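You operate a simulated robot arm through the tools that you are given. There is no shell and no other tool. Be economical: measure what you need, move in short steps, check, and stop when the job is done.

You are at the controls of a simulated robot arm. One attempt, no reset.

JOB
Scrape the small mould clean and wipe it out.
Fine: white scraper first, then the yellow cloth; both back on their mats. Set down upright: white scraper. What is to be rubbed or washed off counts as gone when no trace of it is left.

The check looks at the end state, three seconds after you hand in, the way a careful person would. Anything else that was tipped, shoved, dropped, spilled or broken makes it a failure. Flat cloth is picked up by pressing the open fingertips on it (5 to 10 N) and closing them slowly along it; thin cloth reads only 2 to 8 mm in the jaws.

ROBOT AND FRAMES
A 7-joint arm with a two-finger parallel gripper, fixed in place. Base frame: the origin is at the foot of the arm, x ahead of it, y to its left, z up; the work surface is at about z = 0.86. Units: m, degrees, N and s.
With the tool pointing down near the work surface it reaches from about 0.24 to 0.68 m from the base axis. Its first joint turns from -66.0 to 66.0 degrees. Payload 2.4 kg.
The TCP is the grasp point between the finger pads, 0.03 m short of the fingertips. In the tool frame z runs along the fingers and y along their closing line. Largest opening 0.094 m; finger width 0.028, thickness 0.01; the body of the gripper, 0.05 by 0.096 m, starts 0.055 m behind the TCP.
Orientation is that of the tool frame in the base frame, as [roll, pitch, yaw] about the fixed x, y, z axes, in that order (R = Rz(yaw) Ry(pitch) Rx(roll)). With the fingers straight down and closing along the base's y, the tool's x points along the base's -x, its y along +y and its z along -z.

CONTROLS
- The arm moves only by the tool nudge_tool. Its argument "commands" is a list of rows, each a list of 7 numbers: the shift along the base's x, y, z in units of 30 mm (1.0 is 30 mm), then the turn, a rotation vector about the base's x, y, z in units of 4 degrees (1.0 is 4 degrees), then the closure, from 0 (fully open) to 1 (shut). In form: [[dx, dy, dz, wx, wy, wz, hand], ...]. A call has 1 to 12 rows; each row shifts and turns the commanded pose from where the row before left it. A call with a number of a shift or a turn outside -1 to 1 is refused whole. A row lasts 0.2 s, in which the tool goes at most 0.05 m and 8.6 degrees; a call with a longer step from one row to the next is refused whole, and so is a gripper value outside its range. Where a pose cannot be reached the arm comes as near as it can. A force on the tool above 40 N (or 10 N above the force at the start of the call, whichever is more), or a blocked arm, ends the call early, and 0.2 s more pass. Each finger travels about 0.153 m/s and halts on what it meets, pressing with about 45 N; the grip force reading is that of the motor and also rises with nothing between the fingers. The clock runs only during rows and for 0.2 s after the last one: add rows that do not move to give the fingers time. The reply holds the time, the measured pose of the TCP, the force on the tool along the base axes, the opening and the grip force, in the units named above and with some noise, with the torque about the TCP (base axes, N m) and any sound that the robot's microphone picked up, and new pictures: "views" is both (left out), scene, wrist or none.
- Cameras (640 x 400 px; columns grow to the right, rows downward): "scene" is fixed at [0.0377, 0.4685, 1.4568]; the picture's right is [-0.78, -0.62, 0.00], its down [-0.28, 0.35, -0.89] and it looks along [0.56, -0.70, -0.45] (base axes); focal length 319 px, centre (320, 200). "wrist" rides on the gripper at [0.076, 0.014, -0.103] in the tool frame; the picture's right is [-0.18, 0.98, 0.00], its down [-0.75, -0.14, -0.64] and it looks along [-0.63, -0.12, 0.77] (tool axes); focal length 243 px, centre (320, 200). There is no depth. A picture from a camera that has moved, and an enlarged one, comes with that camera's place and axes in the base frame and with its lens.
- enlarge(camera, box): a new picture of the part [left, top, right, bottom] of that camera's present view, enlarged. The clock stands still meanwhile.
- job_done(): hands the job in; it is judged then, once.

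Go step by step. Nothing tells you positions but the pictures and the camera data: compare them with the known pose of the tool, close in by small moves and look again before you grip or let go. The budget is 120 turns and 200 pictures, counting those below and the enlarged ones. Unless the task says otherwise, let go and move clear before handing in, and close with one line.

The tools are called after "Request:" by a JSON object that holds its "fn" and its "kwargs". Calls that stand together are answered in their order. nudge_tool: Moves the arm, as the interface text tells. Its arguments: {"type":"object","properties":{"commands":{"type":"array","items":{"type":"array","items":{"type":"number"}}},"views":{"type":"string","enum":["both","scene","wrist","none"]}},"required":["commands"]} The other tools are called the same way: enlarge (camera, box) takes an enlarged picture of a part of a camera's view; job_done () hands the job in.

At the start:

```text
clock: 0.0
tool_pos: [0.4469, -0.0914, 1.1936]
ee_rot: [179.9, -0.1, -180.0]
ft_force: [-0.7, 0.1, -0.5]
ft_torque: [0.01, 0.0, -0.02]
grip_width: 0.0941
grip_force: 0.0
```

scene: 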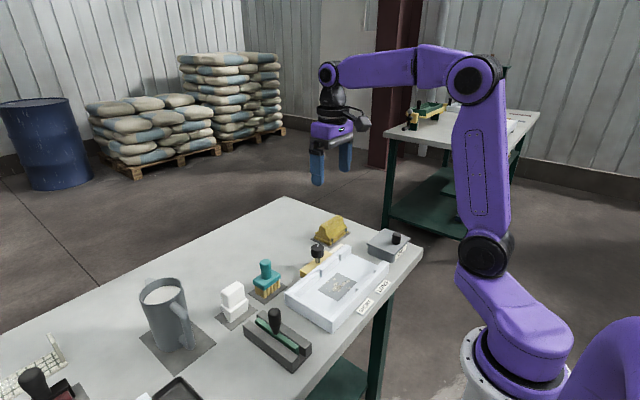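
wrist: 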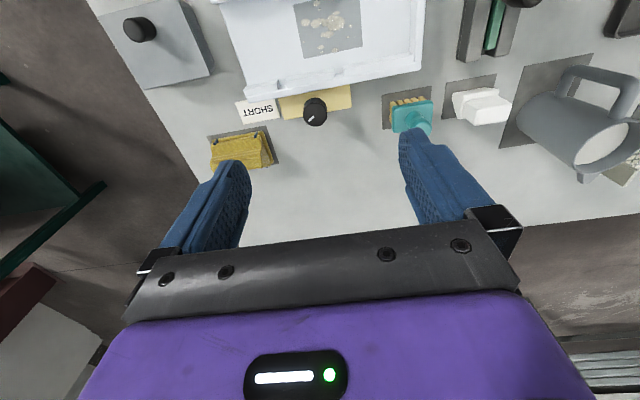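

I see a bench with a white mould box, a brush, a white scraper block, a mug, a yellow cloth and other tools. I'll enlarge the views to identify things.

Request:
{"fn": "enlarge", "kwargs": {"camera": "scene", "box": [200, 200, 440, 350]}}

Request:
{"fn": "enlarge", "kwargs": {"camera": "wrist", "box": [80, 0, 400, 200]}}

Request:
{"fn": "enlarge", "kwargs": {"camera": "scene", "box": [0, 250, 240, 400]}}

Request:
{"fn": "enlarge", "kwargs": {"camera": "wrist", "box": [360, 0, 640, 200]}}

```text
2.67 times, centred on (320, 275) of scene
camera zoom: at [0.0377, 0.4685, 1.4568], right [-0.78, -0.62, 0.0], down [-0.28, 0.35, -0.89], along [0.56, -0.7, -0.45], focal length 851 px, centre (320, 0)
```

zoom: 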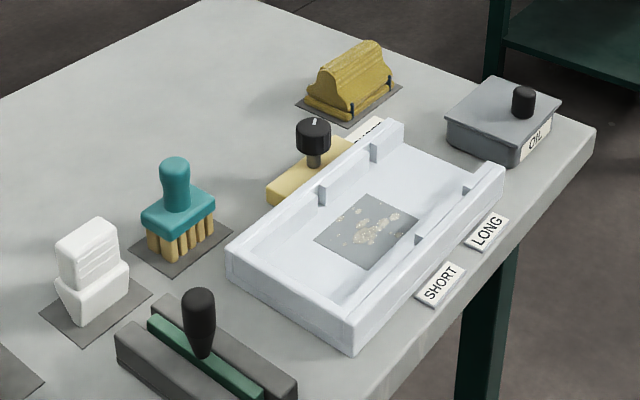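

```text
2.00 times, centred on (240, 100) of wrist
camera zoom: at [0.3691, -0.075, 1.2986], right [0.18, 0.98, 0.0], down [0.75, -0.14, 0.64], along [0.63, -0.12, -0.77], focal length 485 px, centre (480, 400)
```

zoom: 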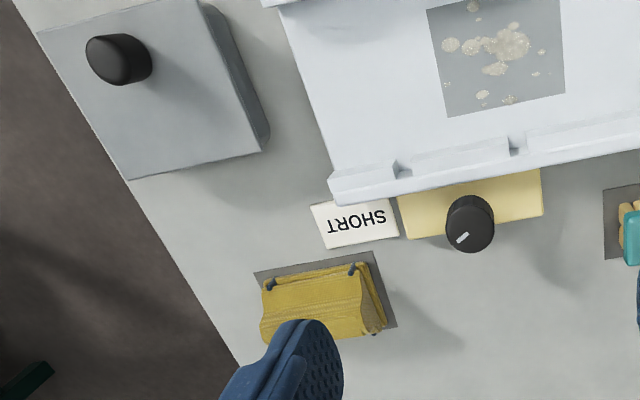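

```text
2.67 times, centred on (120, 325) of scene
camera zoom: at [0.0377, 0.4685, 1.4568], right [-0.78, -0.62, 0.0], down [-0.28, 0.35, -0.89], along [0.56, -0.7, -0.45], focal length 851 px, centre (853, -133)
```

zoom: 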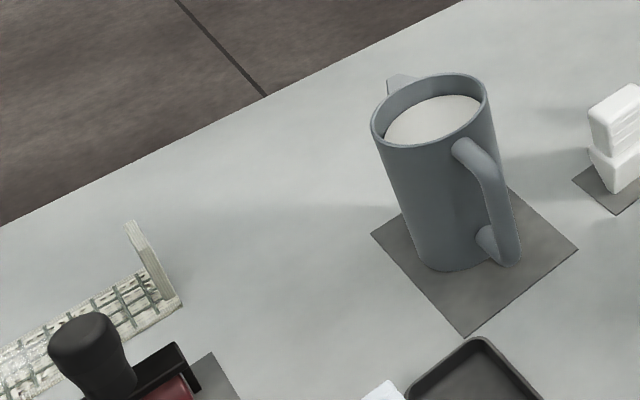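

```text
2.00 times, centred on (500, 100) of wrist
camera zoom: at [0.3691, -0.075, 1.2986], right [0.18, 0.98, 0.0], down [0.75, -0.14, 0.64], along [0.63, -0.12, -0.77], focal length 485 px, centre (-40, 400)
```

zoom: 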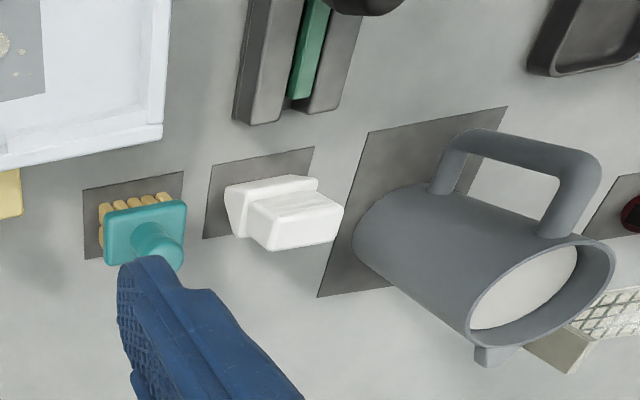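

Several candidate moulds may exist; I'll move the arm high toward +y to see the rest of the bench.

Request:
{"fn": "nudge_tool", "kwargs": {"commands": [[-0.5, 1, 0, 0, 0, 0, 0], [-0.5, 1, 0, 0, 0, 0, 0], [-0.5, 1, 0, 0, 0, 0, 0], [-0.5, 1, 0, 0, 0, 0, 0], [-0.5, 1, 0, 0, 0, 0, 0], [-0.5, 1, 0, 0, 0, 0, 0], [-0.5, 1, 0, 0, 0, 0, 0], [-0.5, 1, 0, 0, 0, 0, 0], [0, 0, 0, 0, 0, 0, 0]]}}

```text
clock: 2.0
tool_pos: [0.3268, 0.148, 1.1952]
ee_rot: [-179.9, 0.0, -180.0]
ft_force: [-0.2, 0.2, -0.3]
ft_torque: [0.03, 0.01, 0.01]
grip_width: 0.0942
grip_force: 0.0
camera wrist: at [0.2489, 0.165, 1.2988], right [0.18, 0.98, 0.0], down [0.75, -0.14, 0.64], along [0.63, -0.12, -0.77], focal length 243 px, centre (320, 200)
```

scene: 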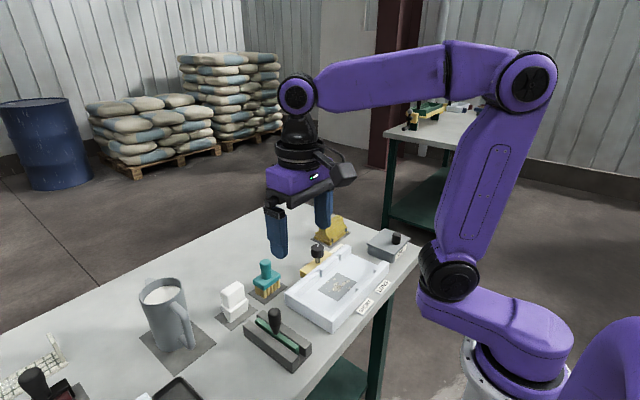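
wrist: 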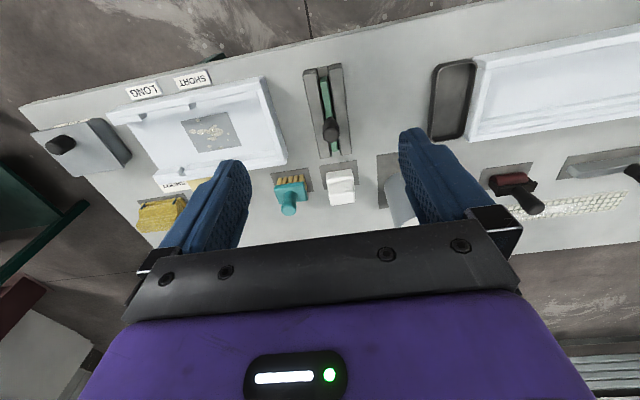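

There is a second, larger white tray further to +y. I'll look at both closer.

Request:
{"fn": "nudge_tool", "kwargs": {"commands": [[0, 1, 0, 0, 0, 0, 0], [0, 1, 0, 0, 0, 0, 0], [0, 1, 0, 0, 0, 0, 0], [0, 1, 0, 0, 0, 0, 0], [0, 1, 0, 0, 0, 0, 0], [0, 0, 0, 0, 0, 0, 0]], "views": "wrist"}}

Request:
{"fn": "enlarge", "kwargs": {"camera": "wrist", "box": [160, 40, 480, 240]}}

```text
clock: 3.4
tool_pos: [0.325, 0.2973, 1.1955]
ee_rot: [-180.0, 0.0, -179.9]
ft_force: [-1.3, -0.3, -0.6]
ft_torque: [-0.01, 0.0, -0.03]
grip_width: 0.0939
grip_force: 0.0
camera wrist: at [0.2486, 0.3135, 1.2994], right [0.18, 0.98, 0.0], down [0.75, -0.14, 0.64], along [0.63, -0.12, -0.77], focal length 243 px, centre (320, 200)
```

wrist: 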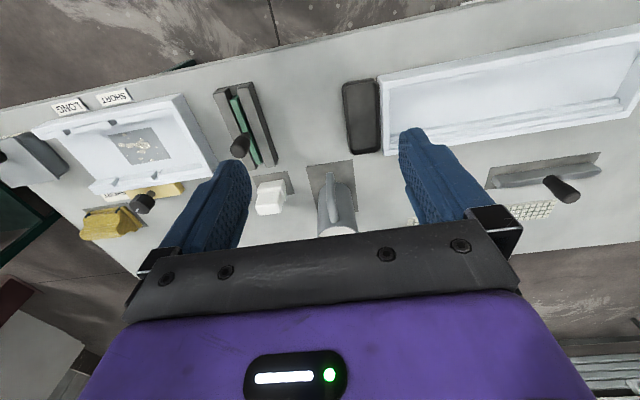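

```text
2.00 times, centred on (320, 140) of wrist
camera zoom: at [0.2486, 0.3135, 1.2994], right [0.18, 0.98, 0.0], down [0.75, -0.14, 0.64], along [0.63, -0.12, -0.77], focal length 485 px, centre (320, 320)
```

zoom: 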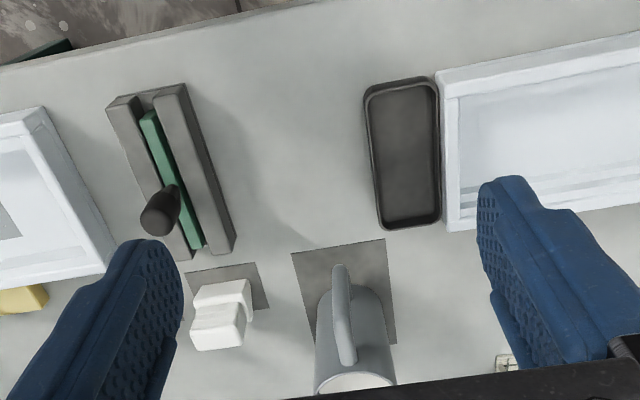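

The small mould is the left tray with the crusted grey patch (about x 0.37–0.44, y −0.11…−0.02); the white scraper stands near (0.55, 0.15). I move above the scraper for a closer look.

Request:
{"fn": "nudge_tool", "kwargs": {"commands": [[0, -1, 0, 0, 0, 0, 0], [0.8, -1, 0, 0, 0, 0, 0], [0.8, -1, 0, 0, 0, 0, 0], [0.8, -1, 0, 0, 0, 0, 0], [0.8, -0.8, -0.5, 0, 0, 0, 0], [0.8, 0, -0.8, 0, 0, 0, 0], [0.8, 0, -0.8, 0, 0, 0, 0], [0.8, 0, -0.8, 0, 0, 0, 0], [0, 0, 0, 0, 0, 0, 0]]}}

```text
clock: 5.4
tool_pos: [0.4965, 0.1529, 1.1095]
ee_rot: [180.0, 0.1, 180.0]
ft_force: [-0.1, -0.2, -0.3]
ft_torque: [-0.07, -0.02, -0.01]
grip_width: 0.094
grip_force: 0.1
camera wrist: at [0.4181, 0.1683, 1.2123], right [0.18, 0.98, 0.0], down [0.75, -0.14, 0.64], along [0.63, -0.12, -0.77], focal length 243 px, centre (320, 200)
```

scene: 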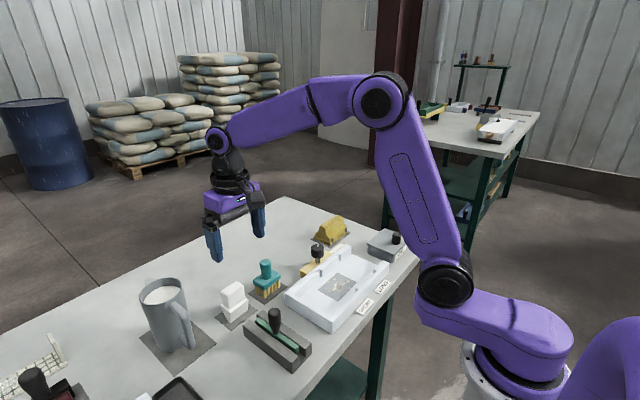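
wrist: 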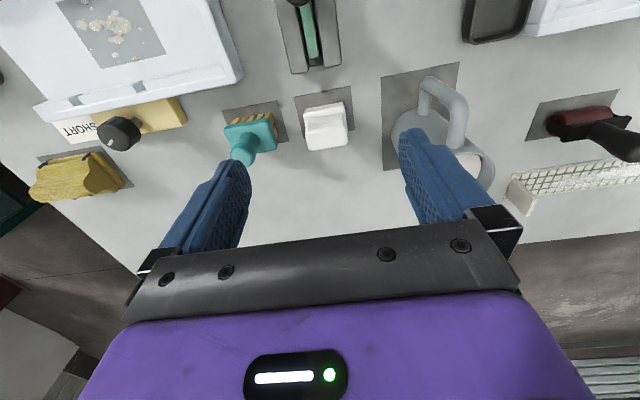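

The scraper is at about (0.542, 0.152). Checking its shape before descending.

Request:
{"fn": "enlarge", "kwargs": {"camera": "wrist", "box": [270, 70, 390, 170]}}

Request:
{"fn": "enlarge", "kwargs": {"camera": "scene", "box": [200, 260, 280, 340]}}

```text
4.00 times, centred on (330, 120) of wrist
camera zoom: at [0.4181, 0.1683, 1.2123], right [0.18, 0.98, 0.0], down [0.75, -0.14, 0.64], along [0.63, -0.12, -0.77], focal length 970 px, centre (280, 520)
```

zoom: 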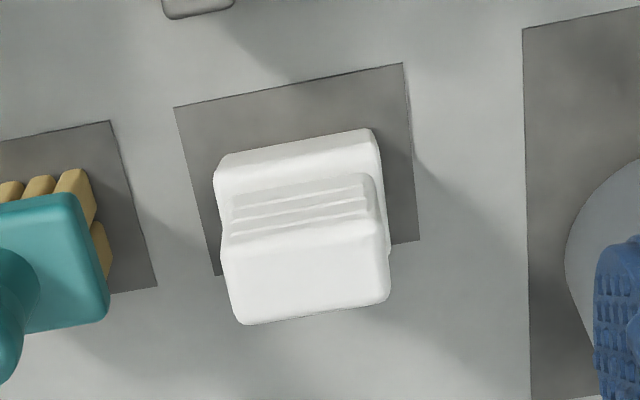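

```text
5.00 times, centred on (240, 300) of scene
camera zoom: at [0.0377, 0.4685, 1.4568], right [-0.78, -0.62, 0.0], down [-0.28, 0.35, -0.89], along [0.56, -0.7, -0.45], focal length 1595 px, centre (720, -300)
```

zoom: 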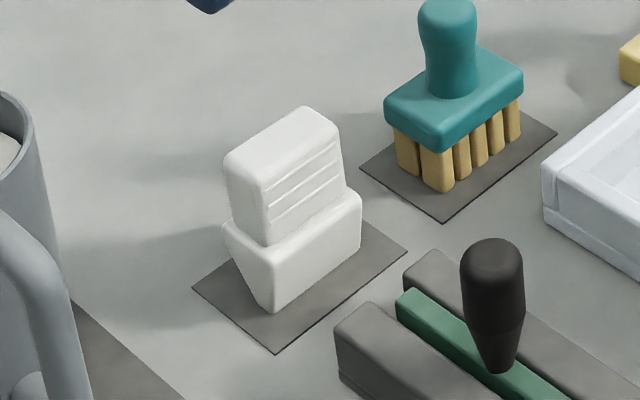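

The handle is a block with ribbed ±x faces and the blade edge runs along y. I'll turn the gripper +90° so it closes along x (camera goes over the low brush, away from the mug).

Request:
{"fn": "nudge_tool", "kwargs": {"commands": [[0.2, 0, 0, 0, 0, 1, 0.3], [0.2, 0, 0, 0, 0, 1, 0.3], [0.2, 0, 0, 0, 0, 1, 0.3], [0.2, 0, 0, 0, 0, 1, 0.3], [0.2, 0, 0, 0, 0, 1, 0.3], [0.2, 0, 0, 0, 0, 1, 0.3], [0.2, 0, 0, 0, 0, 1, 0.3], [0.1, 0, 0, 0, 0, 1, 0.3], [0, 0, 0, 0, 0, 1, 0.3], [0, 0, 0, 0, 0, 1, 0.3], [0, 0, 0, 0, 0, 1, 0.3], [0, 0, 0, 0, 0, 1, 0.3]], "views": "none"}}

Request:
{"fn": "nudge_tool", "kwargs": {"commands": [[0, 0, 0, 0, 0, 1, 0.3], [0, 0, -0.3, 0, 0, 1, 0.3], [0, 0, -0.3, 0, 0, 1, 0.3], [0, 0, -0.3, 0, 0, 1, 0.3], [0, 0, -0.3, 0, 0, 1, 0.3], [0, 0, -0.3, 0, 0, 1, 0.3], [0, 0, -0.3, 0, 0, 1, 0.3], [0, 0, -0.3, 0, 0, 1, 0.3], [0, 0, -0.3, 0, 0, 1, 0.3], [0, 0, -0.3, 0, 0, 1, 0.3], [0, 0, -0.3, 0, 0, 0.5, 0.3], [0, 0, 0, 0, 0, 0, 0.3]]}}

```text
clock: 8.0
tool_pos: [0.5387, 0.1542, 1.1087]
ee_rot: [179.9, 0.0, -132.0]
ft_force: [0.6, -0.1, 0.5]
ft_torque: [0.02, 0.03, -0.02]
grip_width: 0.0656
grip_force: 0.1
```

```text
clock: 10.6
tool_pos: [0.5401, 0.154, 1.0174]
ee_rot: [180.0, 0.0, -90.0]
ft_force: [0.2, 0.1, 1.0]
ft_torque: [0.01, -0.02, 0.01]
grip_width: 0.0658
grip_force: 0.2
camera wrist: at [0.5237, 0.0805, 1.1212], right [-0.98, 0.18, 0.0], down [0.14, 0.75, 0.64], along [0.12, 0.63, -0.77], focal length 243 px, centre (320, 200)
```

scene: 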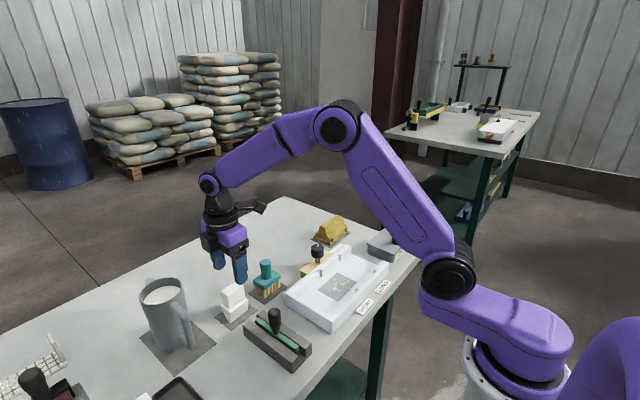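
wrist: 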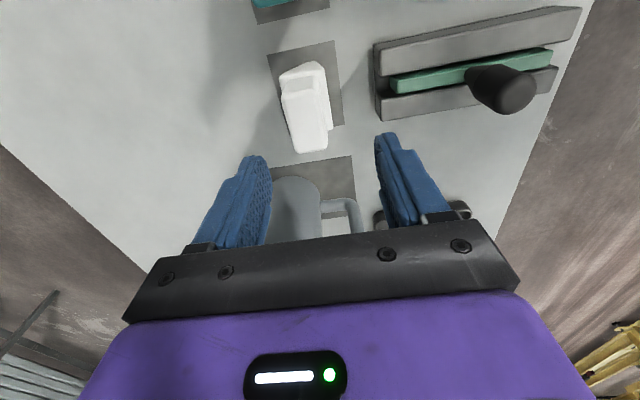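

The handle top sits at about (0.549, 0.152). Shifting +x 9 mm and lowering partway.

Request:
{"fn": "nudge_tool", "kwargs": {"commands": [[0.3, -0.08, -0.4, 0, 0, 0, 0.3], [0, 0, -0.5, 0, 0, 0, 0.3], [0, 0, -0.5, 0, 0, 0, 0.3], [0, 0, -0.4, 0, 0, 0, 0.3], [0, 0, 0, 0, 0, 0, 0.3]]}}

Request:
{"fn": "enlarge", "kwargs": {"camera": "scene", "box": [180, 240, 300, 340]}}

```text
clock: 11.8
tool_pos: [0.5487, 0.151, 0.9652]
ee_rot: [179.9, 0.0, -90.1]
ft_force: [-0.3, 0.0, -0.6]
ft_torque: [0.01, 0.02, -0.01]
grip_width: 0.0659
grip_force: 0.1
camera wrist: at [0.5324, 0.0769, 1.0676], right [-0.98, 0.18, 0.0], down [0.14, 0.75, 0.64], along [0.12, 0.63, -0.77], focal length 243 px, centre (320, 200)
```

scene: 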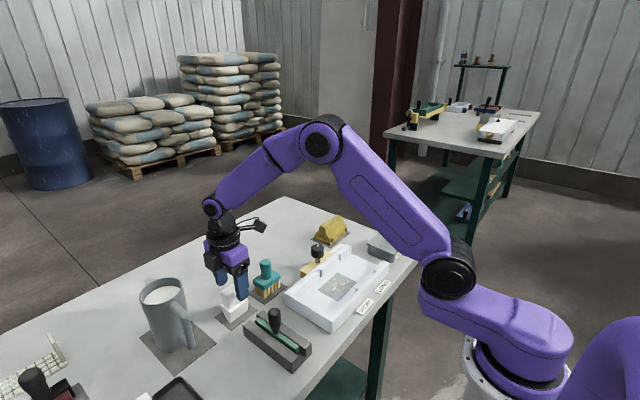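
wrist: 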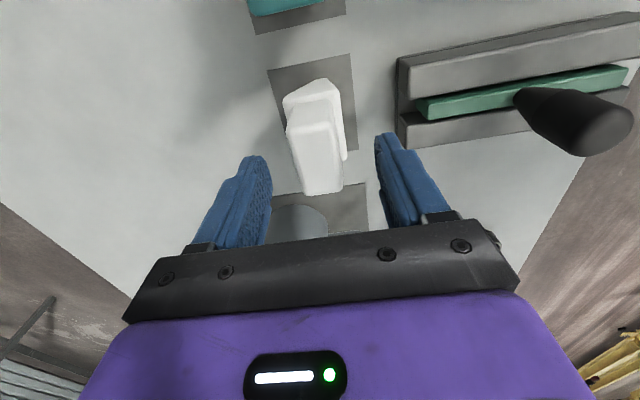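

```text
4.00 times, centred on (240, 290) of scene
camera zoom: at [0.0377, 0.4685, 1.4568], right [-0.78, -0.62, 0.0], down [-0.28, 0.35, -0.89], along [0.56, -0.7, -0.45], focal length 1276 px, centre (640, -160)
```

zoom: 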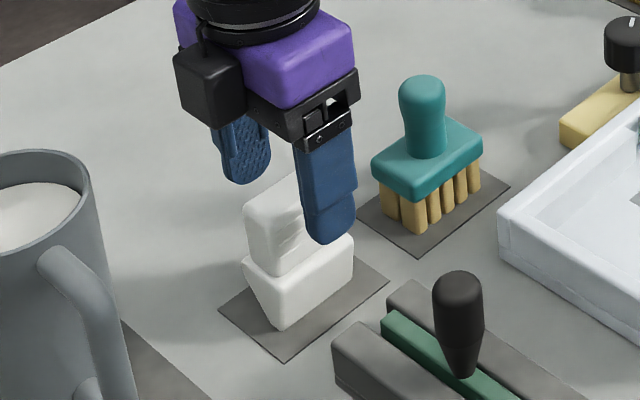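

Aligned: handle centre about (0.550, 0.153). Lowering to z≈0.932 and closing.

Request:
{"fn": "nudge_tool", "kwargs": {"commands": [[0.05, 0.05, -0.4, 0, 0, 0, 0.3], [0, 0, -0.4, 0, 0, 0, 0.3], [0, 0, -0.3, 0, 0, 0, 0.3], [0, 0, 0, 0, 0, 0, 0.3]]}}

Request:
{"fn": "enlarge", "kwargs": {"camera": "scene", "box": [200, 260, 280, 340]}}

```text
clock: 12.8
tool_pos: [0.5489, 0.1542, 0.9324]
ee_rot: [180.0, -0.1, -90.0]
ft_force: [-0.2, -0.3, 0.4]
ft_torque: [0.03, 0.02, -0.04]
grip_width: 0.0659
grip_force: 0.0
camera wrist: at [0.5335, 0.08, 1.0354], right [-0.98, 0.18, 0.0], down [0.14, 0.75, 0.64], along [0.12, 0.63, -0.77], focal length 243 px, centre (320, 200)
```

scene: 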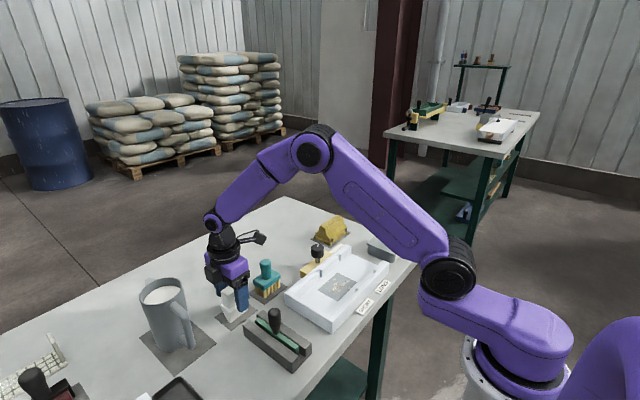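
wrist: 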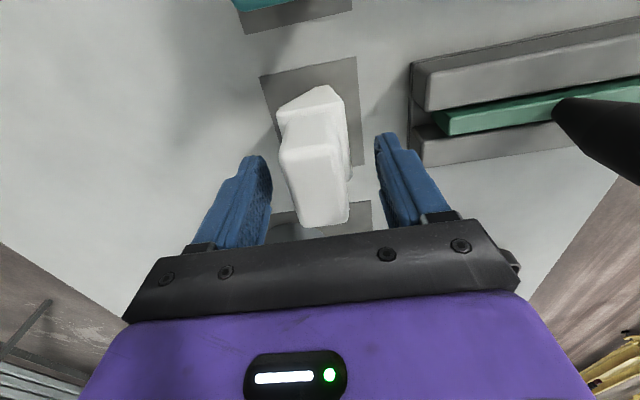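

```text
5.00 times, centred on (240, 300) of scene
camera zoom: at [0.0377, 0.4685, 1.4568], right [-0.78, -0.62, 0.0], down [-0.28, 0.35, -0.89], along [0.56, -0.7, -0.45], focal length 1595 px, centre (720, -300)
```

zoom: 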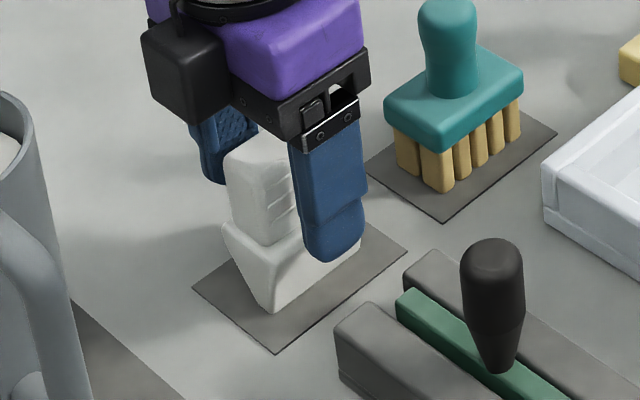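

Fingers straddle the handle; closing now.

Request:
{"fn": "nudge_tool", "kwargs": {"commands": [[0, 0, 0, 0, 0, 0, 0.5], [0, 0, 0, 0, 0, 0, 0.6], [0, 0, 0, 0, 0, 0, 0.7], [0, 0, 0, 0, 0, 0, 0.8], [0, 0, 0, 0, 0, 0, 0.9], [0, 0, 0, 0, 0, 0, 1], [0, 0, 0, 0, 0, 0, 1]]}}

```text
clock: 14.4
tool_pos: [0.5493, 0.1553, 0.9317]
ee_rot: [-180.0, -0.1, -90.0]
ft_force: [0.3, 0.9, -0.1]
ft_torque: [0.0, -0.01, 0.0]
grip_width: 0.032
grip_force: 44.8
camera wrist: at [0.5336, 0.0799, 1.0355], right [-0.98, 0.18, 0.0], down [0.14, 0.75, 0.64], along [0.12, 0.63, -0.77], focal length 243 px, centre (320, 200)
```

scene: 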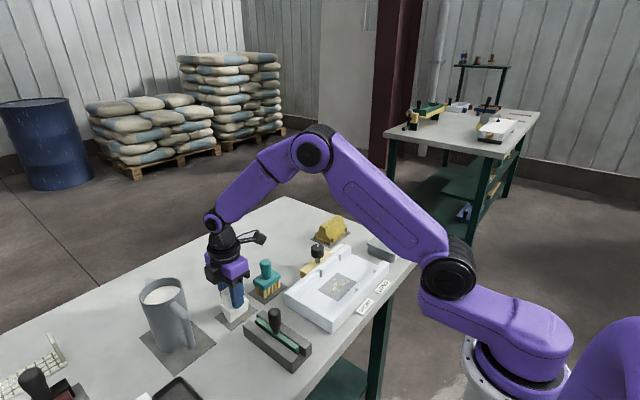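
wrist: 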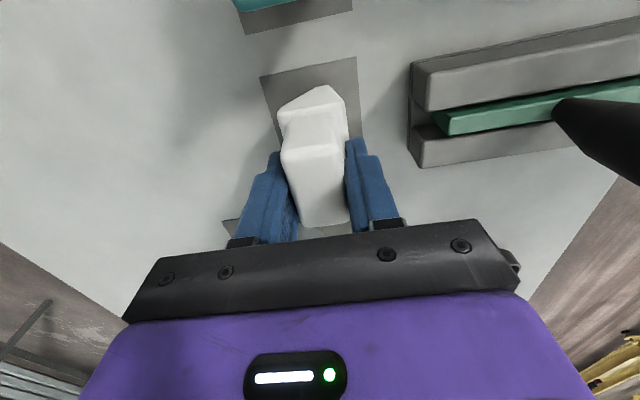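

Gripped (32 mm). Lifting and carrying to above the small mould.

Request:
{"fn": "nudge_tool", "kwargs": {"commands": [[0, 0, 0.4, 0, 0, 0, 1], [0, 0, 0.8, 0, 0, 0, 1], [0, 0, 0.8, 0, 0, 0, 1], [0, 0, 0.8, 0, 0, 0, 1], [0, 0, 0.8, 0, 0, 0, 1], [0, 0, 0.5, 0, 0, 0, 1], [-0.5, -0.9, 0, 0, 0, 0, 1], [-0.5, -0.9, 0, 0, 0, 0, 1], [-0.5, -0.9, 0, 0, 0, 0, 1], [-0.5, -0.9, 0, 0, 0, 0, 1], [-0.5, -0.9, 0, 0, 0, 0, 1], [0, 0, 0, 0, 0, 0, 1]]}}

```text
clock: 17.0
tool_pos: [0.475, 0.017, 1.0556]
ee_rot: [-180.0, -0.1, -89.9]
ft_force: [0.4, 0.7, -1.3]
ft_torque: [-0.01, -0.02, 0.02]
grip_width: 0.0319
grip_force: 44.5
camera wrist: at [0.4593, -0.0574, 1.1593], right [-0.98, 0.18, 0.0], down [0.14, 0.75, 0.64], along [0.12, 0.63, -0.77], focal length 243 px, centre (320, 200)
```

scene: 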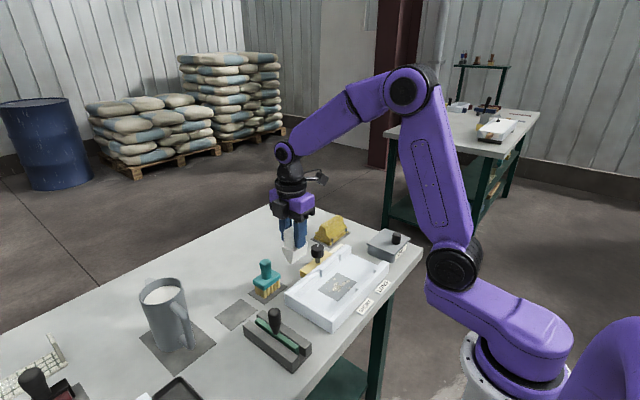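
wrist: 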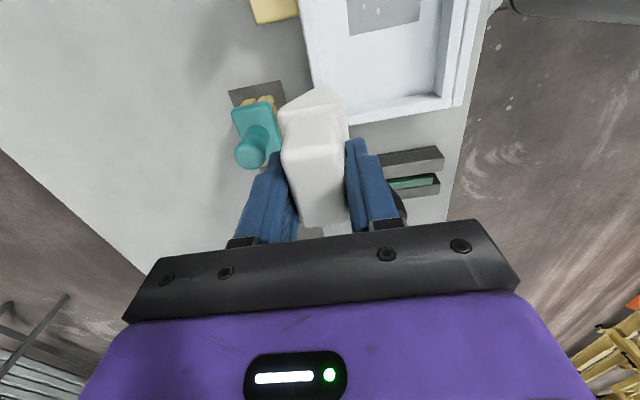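

Carried safely. Let me look at the blade shape and mould.

Request:
{"fn": "enlarge", "kwargs": {"camera": "scene", "box": [260, 200, 420, 340]}}

Request:
{"fn": "enlarge", "kwargs": {"camera": "scene", "box": [265, 210, 325, 270]}}

```text
2.86 times, centred on (340, 270) of scene
camera zoom: at [0.0377, 0.4684, 1.4568], right [-0.78, -0.62, 0.0], down [-0.28, 0.35, -0.89], along [0.56, -0.7, -0.45], focal length 912 px, centre (263, 0)
```

zoom: 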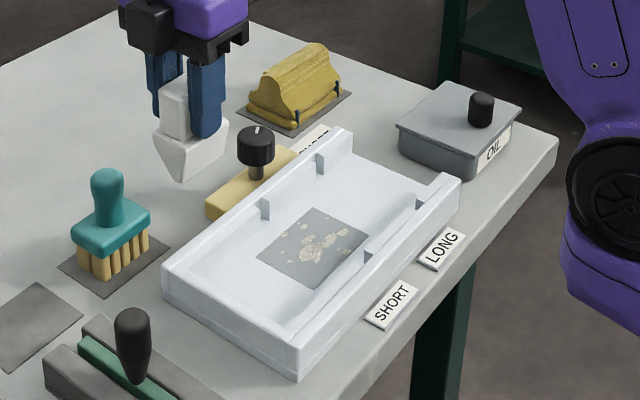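

```text
6.67 times, centred on (295, 240) of scene
camera zoom: at [0.0377, 0.4684, 1.4568], right [-0.78, -0.62, 0.0], down [-0.28, 0.35, -0.89], along [0.56, -0.7, -0.45], focal length 2127 px, centre (487, -67)
```

zoom: 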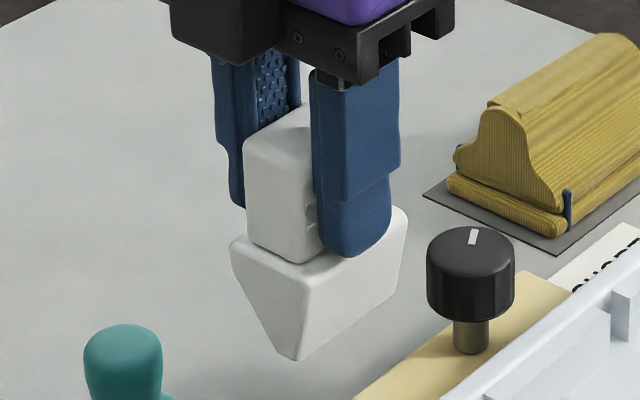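

The blade is a narrow edge near the −x face, about 71 mm below the TCP. I position over the far-right part of the patch and descend partway.

Request:
{"fn": "nudge_tool", "kwargs": {"commands": [[-0.6, -0.8, 0, 0, 0, 0, 1], [-0.5, -0.8, 0, 0, 0, 0, 1], [0, -0.8, 0, 0, 0, 0, 1], [0, -0.8, -0.5, 0, 0, 0, 1], [0, -0.3, -0.8, 0, 0, 0, 1], [0, 0, -0.8, 0, 0, 0, 1], [0, 0, -0.6, 0, 0, 0, 1], [0, 0, 0, 0, 0, 0, 1]]}}

Request:
{"fn": "enlarge", "kwargs": {"camera": "scene", "box": [280, 220, 400, 320]}}

Request:
{"fn": "enlarge", "kwargs": {"camera": "wrist", "box": [220, 60, 440, 220]}}

```text
clock: 18.8
tool_pos: [0.4432, -0.0863, 0.9737]
ee_rot: [-179.9, 0.0, -89.9]
ft_force: [0.7, 0.7, -1.6]
ft_torque: [0.01, -0.03, 0.02]
grip_width: 0.0315
grip_force: 45.6
camera wrist: at [0.4269, -0.1616, 1.0776], right [-0.98, 0.18, 0.0], down [0.14, 0.75, 0.64], along [0.12, 0.63, -0.77], focal length 243 px, centre (320, 200)
```

scene: 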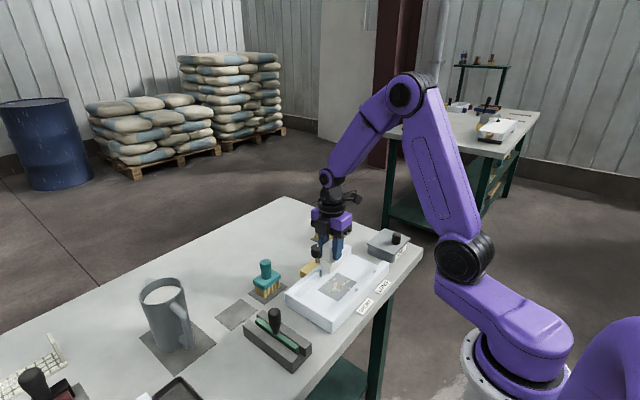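
wrist: 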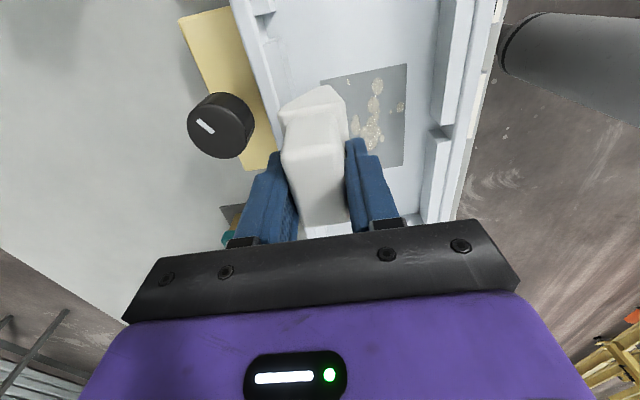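

```text
4.00 times, centred on (340, 270) of scene
camera zoom: at [0.0377, 0.4684, 1.4568], right [-0.78, -0.62, 0.0], down [-0.28, 0.35, -0.89], along [0.56, -0.7, -0.45], focal length 1276 px, centre (240, -80)
```

zoom: 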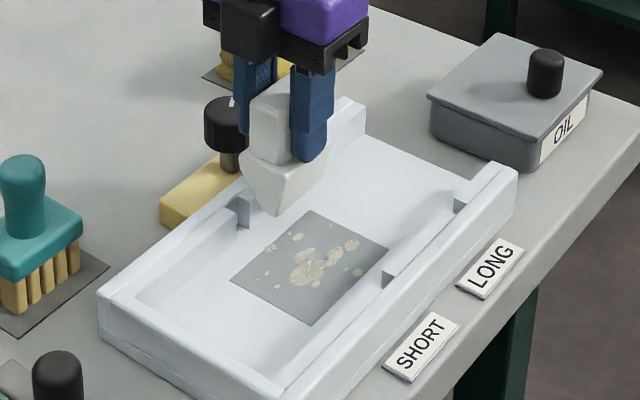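

```text
2.50 times, centred on (330, 140) of wrist
camera zoom: at [0.4269, -0.1616, 1.0776], right [-0.98, 0.18, 0.0], down [0.14, 0.75, 0.64], along [0.12, 0.63, -0.77], focal length 606 px, centre (295, 350)
```

zoom: 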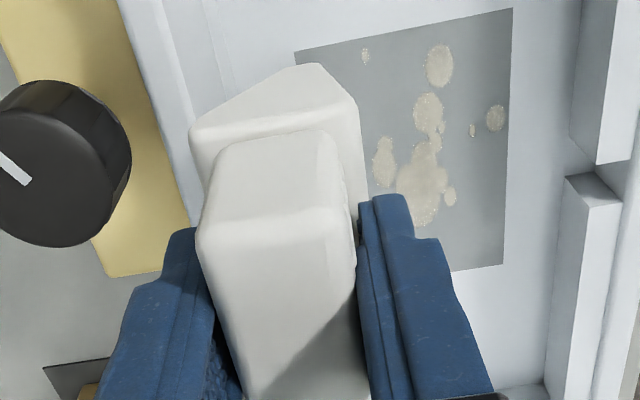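

Patch confirmed at x 0.370–0.437, y −0.112…−0.026. Now lowering gently to find contact with the mould floor.

Request:
{"fn": "nudge_tool", "kwargs": {"commands": [[0.1, -0.1, -0.4, 0, 0, 0, 1], [0, 0, -0.3, 0, 0, 0, 1], [0, 0, -0.1, 0, 0, 0, 1], [0, 0, -0.07, 0, 0, 0, 1], [0, 0, -0.07, 0, 0, 0, 1], [0, 0, 0, 0, 0, 0, 1]], "views": "none"}}

```text
clock: 20.1
tool_pos: [0.4425, -0.0898, 0.9463]
ee_rot: [179.4, 0.1, -90.1]
ft_force: [-6.3, 0.4, 12.5]
ft_torque: [-0.04, 0.24, 0.05]
grip_width: 0.0318
grip_force: 45.4
stopped in row 6: the force on the tool passed its limit at 42 N (the readings are from after the stop); the commanded pose is now the measured one
```

Contact found at TCP z≈0.946 with about 12 N. Stroking in −x.

Request:
{"fn": "nudge_tool", "kwargs": {"commands": [[-0.25, 0, 0, 0, 0, 0, 1], [-0.25, 0, 0, 0, 0, 0, 1], [-0.25, 0, 0, 0, 0, 0, 1], [-0.25, 0, 0, 0, 0, 0, 1], [0, 0, 0, 0, 0, 0, 1]]}}

Request:
{"fn": "enlarge", "kwargs": {"camera": "scene", "box": [280, 220, 400, 320]}}

```text
clock: 21.2
tool_pos: [0.4117, -0.0907, 0.9461]
ee_rot: [179.5, 0.1, -90.1]
ft_force: [3.5, -0.2, 8.6]
ft_torque: [-0.03, -0.34, 0.06]
grip_width: 0.0318
grip_force: 45.3
camera wrist: at [0.3978, -0.1641, 1.0495], right [-0.98, 0.18, 0.01], down [0.15, 0.75, 0.64], along [0.11, 0.63, -0.77], focal length 243 px, centre (320, 200)
```

scene: 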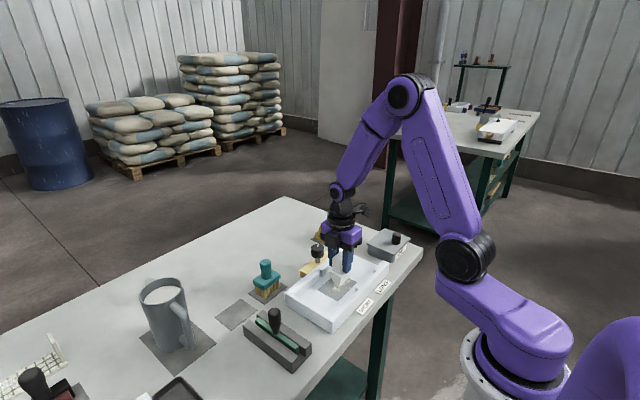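
wrist: 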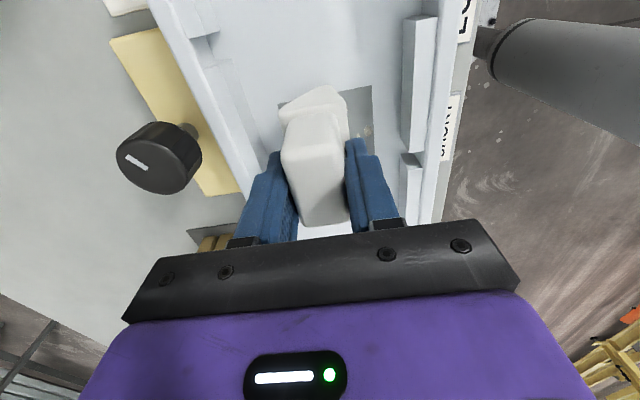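

```text
4.00 times, centred on (340, 270) of scene
camera zoom: at [0.0376, 0.4685, 1.4568], right [-0.78, -0.62, 0.0], down [-0.28, 0.35, -0.89], along [0.56, -0.7, -0.45], focal length 1276 px, centre (240, -80)
```

zoom: 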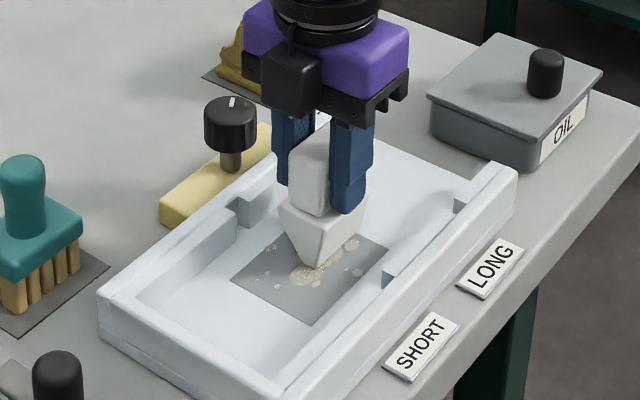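

Stroke is smooth at about 9 N. Continuing to the near edge, then stroking back to check the result.

Request:
{"fn": "nudge_tool", "kwargs": {"commands": [[-0.25, 0, 0, 0, 0, 0, 1], [-0.25, 0, 0, 0, 0, 0, 1], [-0.25, 0, 0, 0, 0, 0, 1], [-0.25, 0, 0, 0, 0, 0, 1], [0, 0, 0, 0, 0, 0, 1], [0.25, 0, 0, 0, 0, 0, 1], [0.25, 0, 0, 0, 0, 0, 1], [0.25, 0, 0, 0, 0, 0, 1], [0.25, 0, 0, 0, 0, 0, 1], [0.25, 0, 0, 0, 0, 0, 1], [0.25, 0, 0, 0, 0, 0, 1], [0.25, 0, 0, 0, 0, 0, 1]]}}

Request:
{"fn": "enlarge", "kwargs": {"camera": "wrist", "box": [220, 40, 440, 200]}}

Request:
{"fn": "enlarge", "kwargs": {"camera": "scene", "box": [280, 220, 400, 320]}}

```text
clock: 23.9
tool_pos: [0.4359, -0.0891, 0.9457]
ee_rot: [179.6, 0.1, -90.2]
ft_force: [-5.4, 0.1, 16.7]
ft_torque: [0.0, 0.25, -0.01]
grip_width: 0.0316
grip_force: 44.8
camera wrist: at [0.421, -0.164, 1.0494], right [-0.98, 0.19, 0.01], down [0.15, 0.75, 0.64], along [0.11, 0.63, -0.77], focal length 243 px, centre (320, 200)
```

scene: 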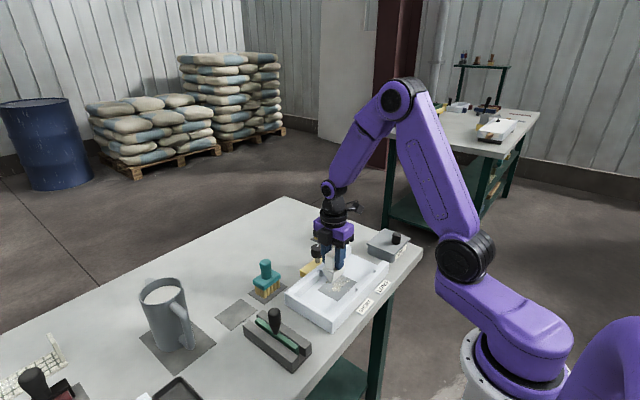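
wrist: 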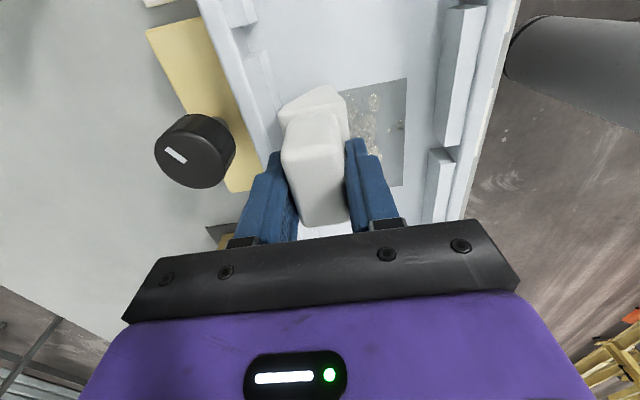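

```text
2.50 times, centred on (330, 120) of wrist
camera zoom: at [0.421, -0.164, 1.0494], right [-0.98, 0.19, 0.01], down [0.15, 0.75, 0.64], along [0.11, 0.63, -0.77], focal length 606 px, centre (295, 400)
```

zoom: 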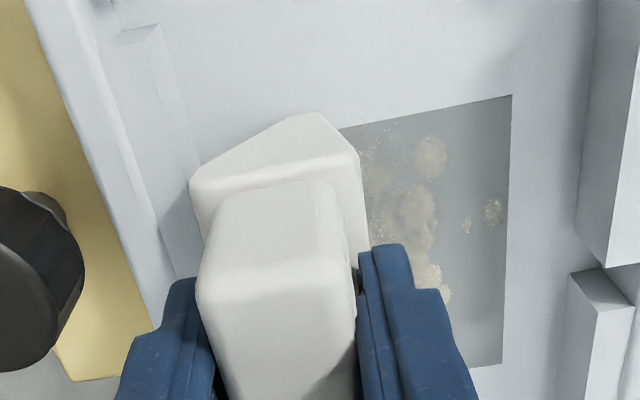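

```text
4.00 times, centred on (340, 270) of scene
camera zoom: at [0.0373, 0.4685, 1.4568], right [-0.78, -0.62, 0.0], down [-0.28, 0.35, -0.89], along [0.56, -0.7, -0.45], focal length 1276 px, centre (240, -80)
```

zoom: 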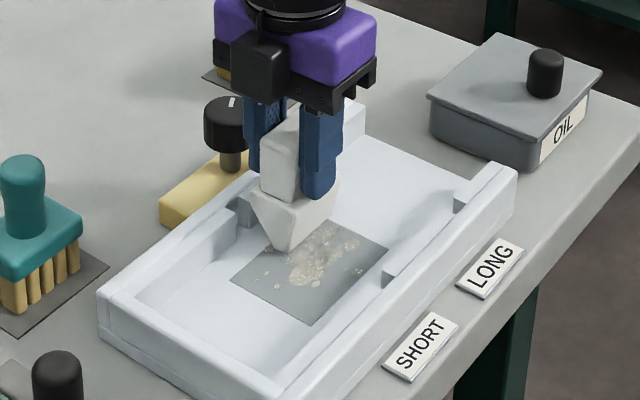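

The crust is thinning. I'll repeat strokes over this strip with a slightly longer reach toward −x.

Request:
{"fn": "nudge_tool", "kwargs": {"commands": [[0.2, 0, 0, 0, 0, 0, 1], [-0.4, 0, 0, 0, 0, 0, 1], [-0.4, 0, 0, 0, 0, 0, 1], [-0.4, 0, 0, 0, 0, 0, 1], [-0.4, 0, 0, 0, 0, 0, 1], [-0.4, 0, 0, 0, 0, 0, 1], [-0.4, 0, 0, 0, 0, 0, 1], [0, 0, 0, 0, 0, 0, 1]], "views": "none"}}

Request:
{"fn": "nudge_tool", "kwargs": {"commands": [[0.4, 0, 0, 0, 0, 0, 1], [0.4, 0, 0, 0, 0, 0, 1], [0.4, 0, 0, 0, 0, 0, 1], [0.4, 0, 0, 0, 0, 0, 1], [0.4, 0, 0, 0, 0, 0, 1], [0.4, 0, 0, 0, 0, 0, 1], [0, 0, 0, 0, 0, 0, 1]], "views": "wrist"}}

Request:
{"fn": "enlarge", "kwargs": {"camera": "wrist", "box": [220, 40, 440, 200]}}

```text
clock: 25.6
tool_pos: [0.3701, -0.0904, 0.9459]
ee_rot: [179.5, 0.0, -90.1]
ft_force: [1.7, 0.1, 0.1]
ft_torque: [0.02, -0.12, 0.08]
grip_width: 0.0316
grip_force: 44.8
```

```text
clock: 27.2
tool_pos: [0.4402, -0.0908, 0.9466]
ee_rot: [179.3, 0.1, -90.0]
ft_force: [-0.3, 0.0, -0.8]
ft_torque: [0.04, 0.02, 0.03]
grip_width: 0.0317
grip_force: 44.9
camera wrist: at [0.4257, -0.1641, 1.0498], right [-0.98, 0.19, 0.01], down [0.15, 0.75, 0.64], along [0.11, 0.63, -0.77], focal length 243 px, centre (320, 200)
```

wrist: 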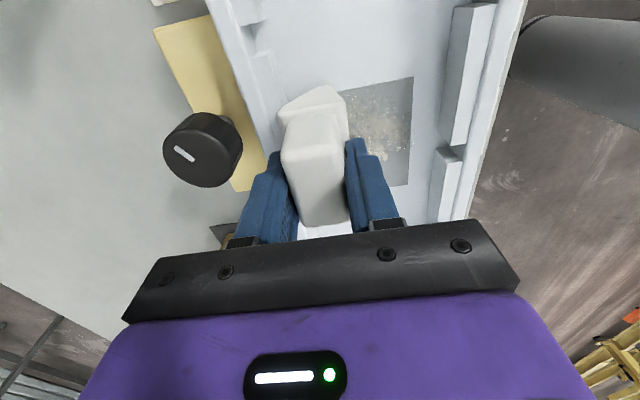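

```text
2.50 times, centred on (330, 120) of wrist
camera zoom: at [0.4257, -0.1641, 1.0498], right [-0.98, 0.19, 0.01], down [0.15, 0.75, 0.64], along [0.11, 0.63, -0.77], focal length 606 px, centre (295, 400)
```

zoom: 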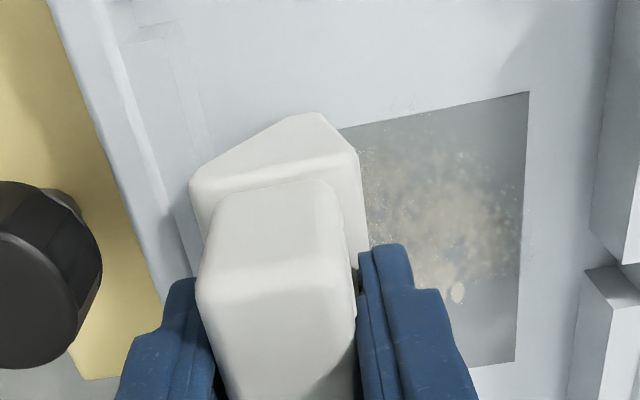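

The crust there is now loosened to powder. Shifting to the +y strip (y≈−0.05) and pressing again.

Request:
{"fn": "nudge_tool", "kwargs": {"commands": [[0, 0, 0.3, 0, 0, 0, 1], [0.15, 0.7, 0, 0.1, 0, 0, 1], [0, 0.6, 0, 0.1, 0, 0, 1], [0, 0, -0.28, 0, 0, 0, 1], [0, 0, -0.03, 0, 0, 0, 1], [0, 0, -0.02, 0, 0, 0, 1], [0, 0, 0, 0, 0, 0, 1]], "views": "none"}}

```text
clock: 28.5
tool_pos: [0.4426, -0.0515, 0.9466]
ee_rot: [178.6, 1.0, -90.1]
ft_force: [-7.3, 0.0, 12.6]
ft_torque: [-0.31, 0.27, -0.04]
grip_width: 0.0318
grip_force: 45.0
stopped in row 6: the force on the tool passed its limit at 42 N (the readings are from after the stop); the commanded pose is now the measured one
```

Contact again. I level a small tilt and stroke −x.

Request:
{"fn": "nudge_tool", "kwargs": {"commands": [[0, 0, 0, -0.25, -0.2, 0, 1], [-0.4, 0, 0, 0, 0, 0, 1], [-0.4, 0, 0, 0, 0, 0, 1], [-0.4, 0, 0, 0, 0, 0, 1], [-0.4, 0, 0, 0, 0, 0, 1], [-0.4, 0, 0, 0, 0, 0, 1], [-0.3, 0, 0, 0, 0, 0, 1], [0, 0, 0, 0, 0, 0, 1]], "views": "wrist"}}

Request:
{"fn": "enlarge", "kwargs": {"camera": "scene", "box": [280, 220, 400, 320]}}

```text
clock: 30.3
tool_pos: [0.3745, -0.052, 0.9471]
ee_rot: [179.5, -0.1, -90.1]
ft_force: [-0.6, 1.2, -1.6]
ft_torque: [0.02, -0.05, 0.07]
grip_width: 0.0316
grip_force: 44.7
camera wrist: at [0.3589, -0.1256, 1.0503], right [-0.98, 0.19, 0.01], down [0.15, 0.75, 0.64], along [0.11, 0.63, -0.77], focal length 243 px, centre (320, 200)
```

wrist: 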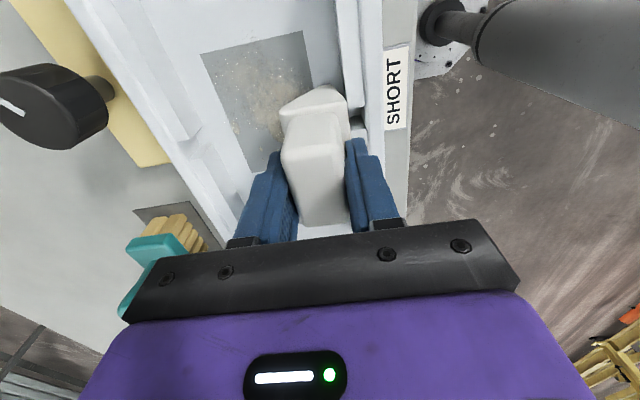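

```text
4.00 times, centred on (340, 270) of scene
camera zoom: at [0.0377, 0.4685, 1.4568], right [-0.78, -0.62, 0.0], down [-0.28, 0.35, -0.89], along [0.56, -0.7, -0.45], focal length 1276 px, centre (240, -80)
```

zoom: 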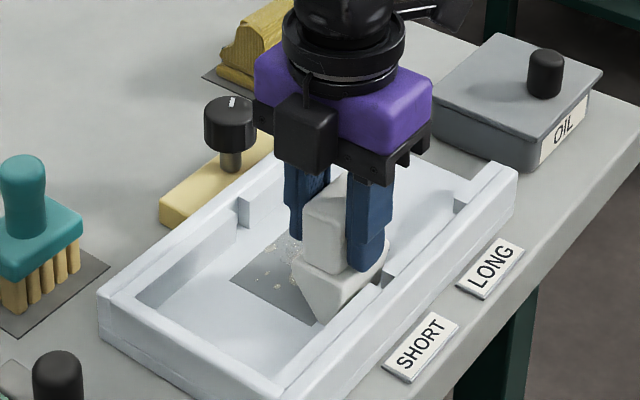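

Contact was lost by levelling; I'll press slightly and stroke back +x.

Request:
{"fn": "nudge_tool", "kwargs": {"commands": [[0, 0, -0.04, 0, 0, 0, 1], [0, 0, -0.02, 0, 0, 0, 1], [0, 0, 0, 0, 0, 0, 1]], "views": "none"}}

```text
clock: 30.9
tool_pos: [0.3733, -0.0511, 0.9462]
ee_rot: [179.7, -0.1, -90.0]
ft_force: [-3.3, -0.1, 12.7]
ft_torque: [0.32, 0.14, 0.06]
grip_width: 0.0319
grip_force: 44.9
stopped in row 2: the force on the tool passed its limit at 43 N (the readings are from after the stop); the commanded pose is now the measured one
```

Request:
{"fn": "nudge_tool", "kwargs": {"commands": [[0.4, 0, 0, 0, 0, 0, 1], [0.4, 0, 0, 0, 0, 0, 1], [0.4, 0, 0, 0, 0, 0, 1], [0.4, 0, 0, 0, 0, 0, 1], [0.4, 0, 0, 0, 0, 0, 1], [0.4, 0, 0, 0, 0, 0, 1], [0, 0, 0, 0, 0, 0, 1]], "views": "wrist"}}

Request:
{"fn": "enlarge", "kwargs": {"camera": "scene", "box": [300, 240, 380, 310]}}

```text
clock: 32.3
tool_pos: [0.4422, -0.0521, 0.9462]
ee_rot: [178.8, -0.1, -90.1]
ft_force: [-6.3, 0.2, 14.0]
ft_torque: [0.2, 0.19, 0.06]
grip_width: 0.0317
grip_force: 45.1
stopped in row 7: the force on the tool passed its limit at 47 N (the readings are from after the stop); the commanded pose is now the measured one
camera wrist: at [0.4282, -0.1262, 1.05], right [-0.98, 0.19, 0.02], down [0.16, 0.75, 0.64], along [0.1, 0.63, -0.77], focal length 243 px, centre (320, 200)
```

wrist: 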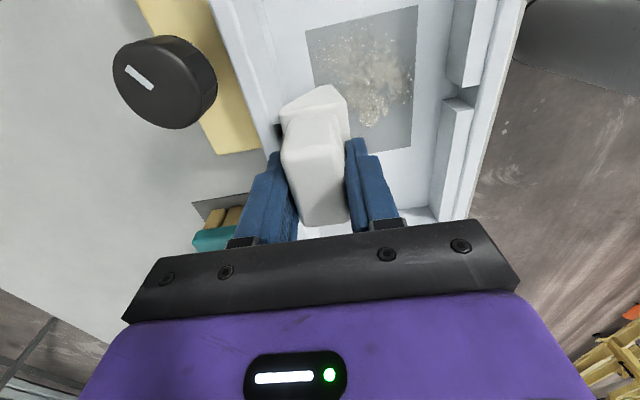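

```text
5.71 times, centred on (340, 275) of scene
camera zoom: at [0.0373, 0.4685, 1.4568], right [-0.78, -0.62, 0.0], down [-0.28, 0.35, -0.89], along [0.56, -0.7, -0.45], focal length 1823 px, centre (206, -229)
```

zoom: 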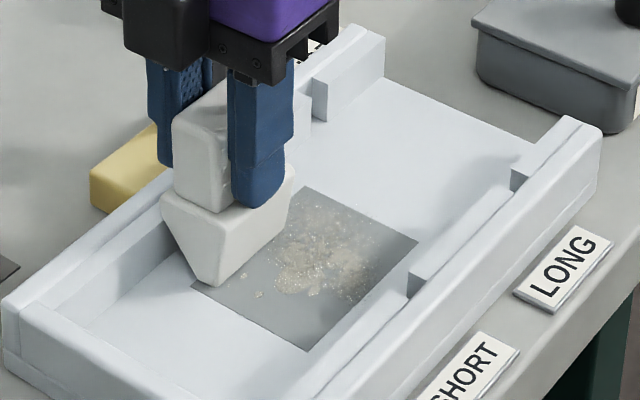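

Good pressing on that stroke. Stroking back −x on the same strip at current force.

Request:
{"fn": "nudge_tool", "kwargs": {"commands": [[-0.4, 0.02, 0, 0, 0, 0, 1], [-0.4, 0.02, 0, 0, 0, 0, 1], [-0.4, 0.02, 0, 0, 0, 0, 1], [-0.4, 0.02, 0, 0, 0, 0, 1], [-0.4, 0.02, 0, 0, 0, 0, 1], [-0.4, 0.02, 0, 0, 0, 0, 1], [0, 0, 0, 0, 0, 0, 1]], "views": "wrist"}}

Request:
{"fn": "enlarge", "kwargs": {"camera": "scene", "box": [300, 240, 380, 310]}}

```text
clock: 33.9
tool_pos: [0.37, -0.0489, 0.945]
ee_rot: [179.0, -0.1, -90.0]
ft_force: [5.4, -0.4, 17.8]
ft_torque: [0.03, -0.51, 0.03]
grip_width: 0.0318
grip_force: 44.2
camera wrist: at [0.3566, -0.1222, 1.0496], right [-0.98, 0.19, 0.02], down [0.15, 0.75, 0.64], along [0.11, 0.63, -0.77], focal length 243 px, centre (320, 200)
```

wrist: 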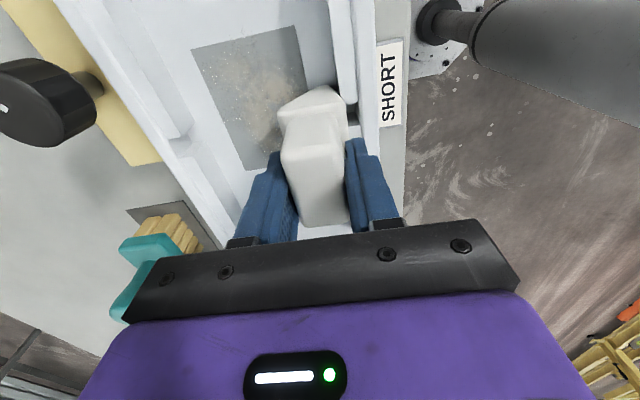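

```text
5.71 times, centred on (340, 275) of scene
camera zoom: at [0.0376, 0.4685, 1.4568], right [-0.78, -0.62, 0.0], down [-0.28, 0.35, -0.89], along [0.56, -0.7, -0.45], focal length 1823 px, centre (206, -229)
```

zoom: 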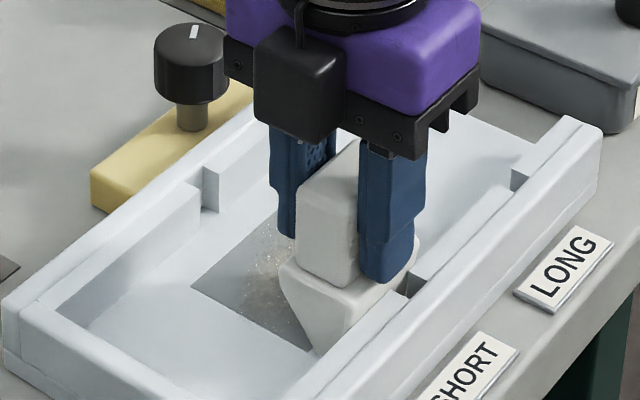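

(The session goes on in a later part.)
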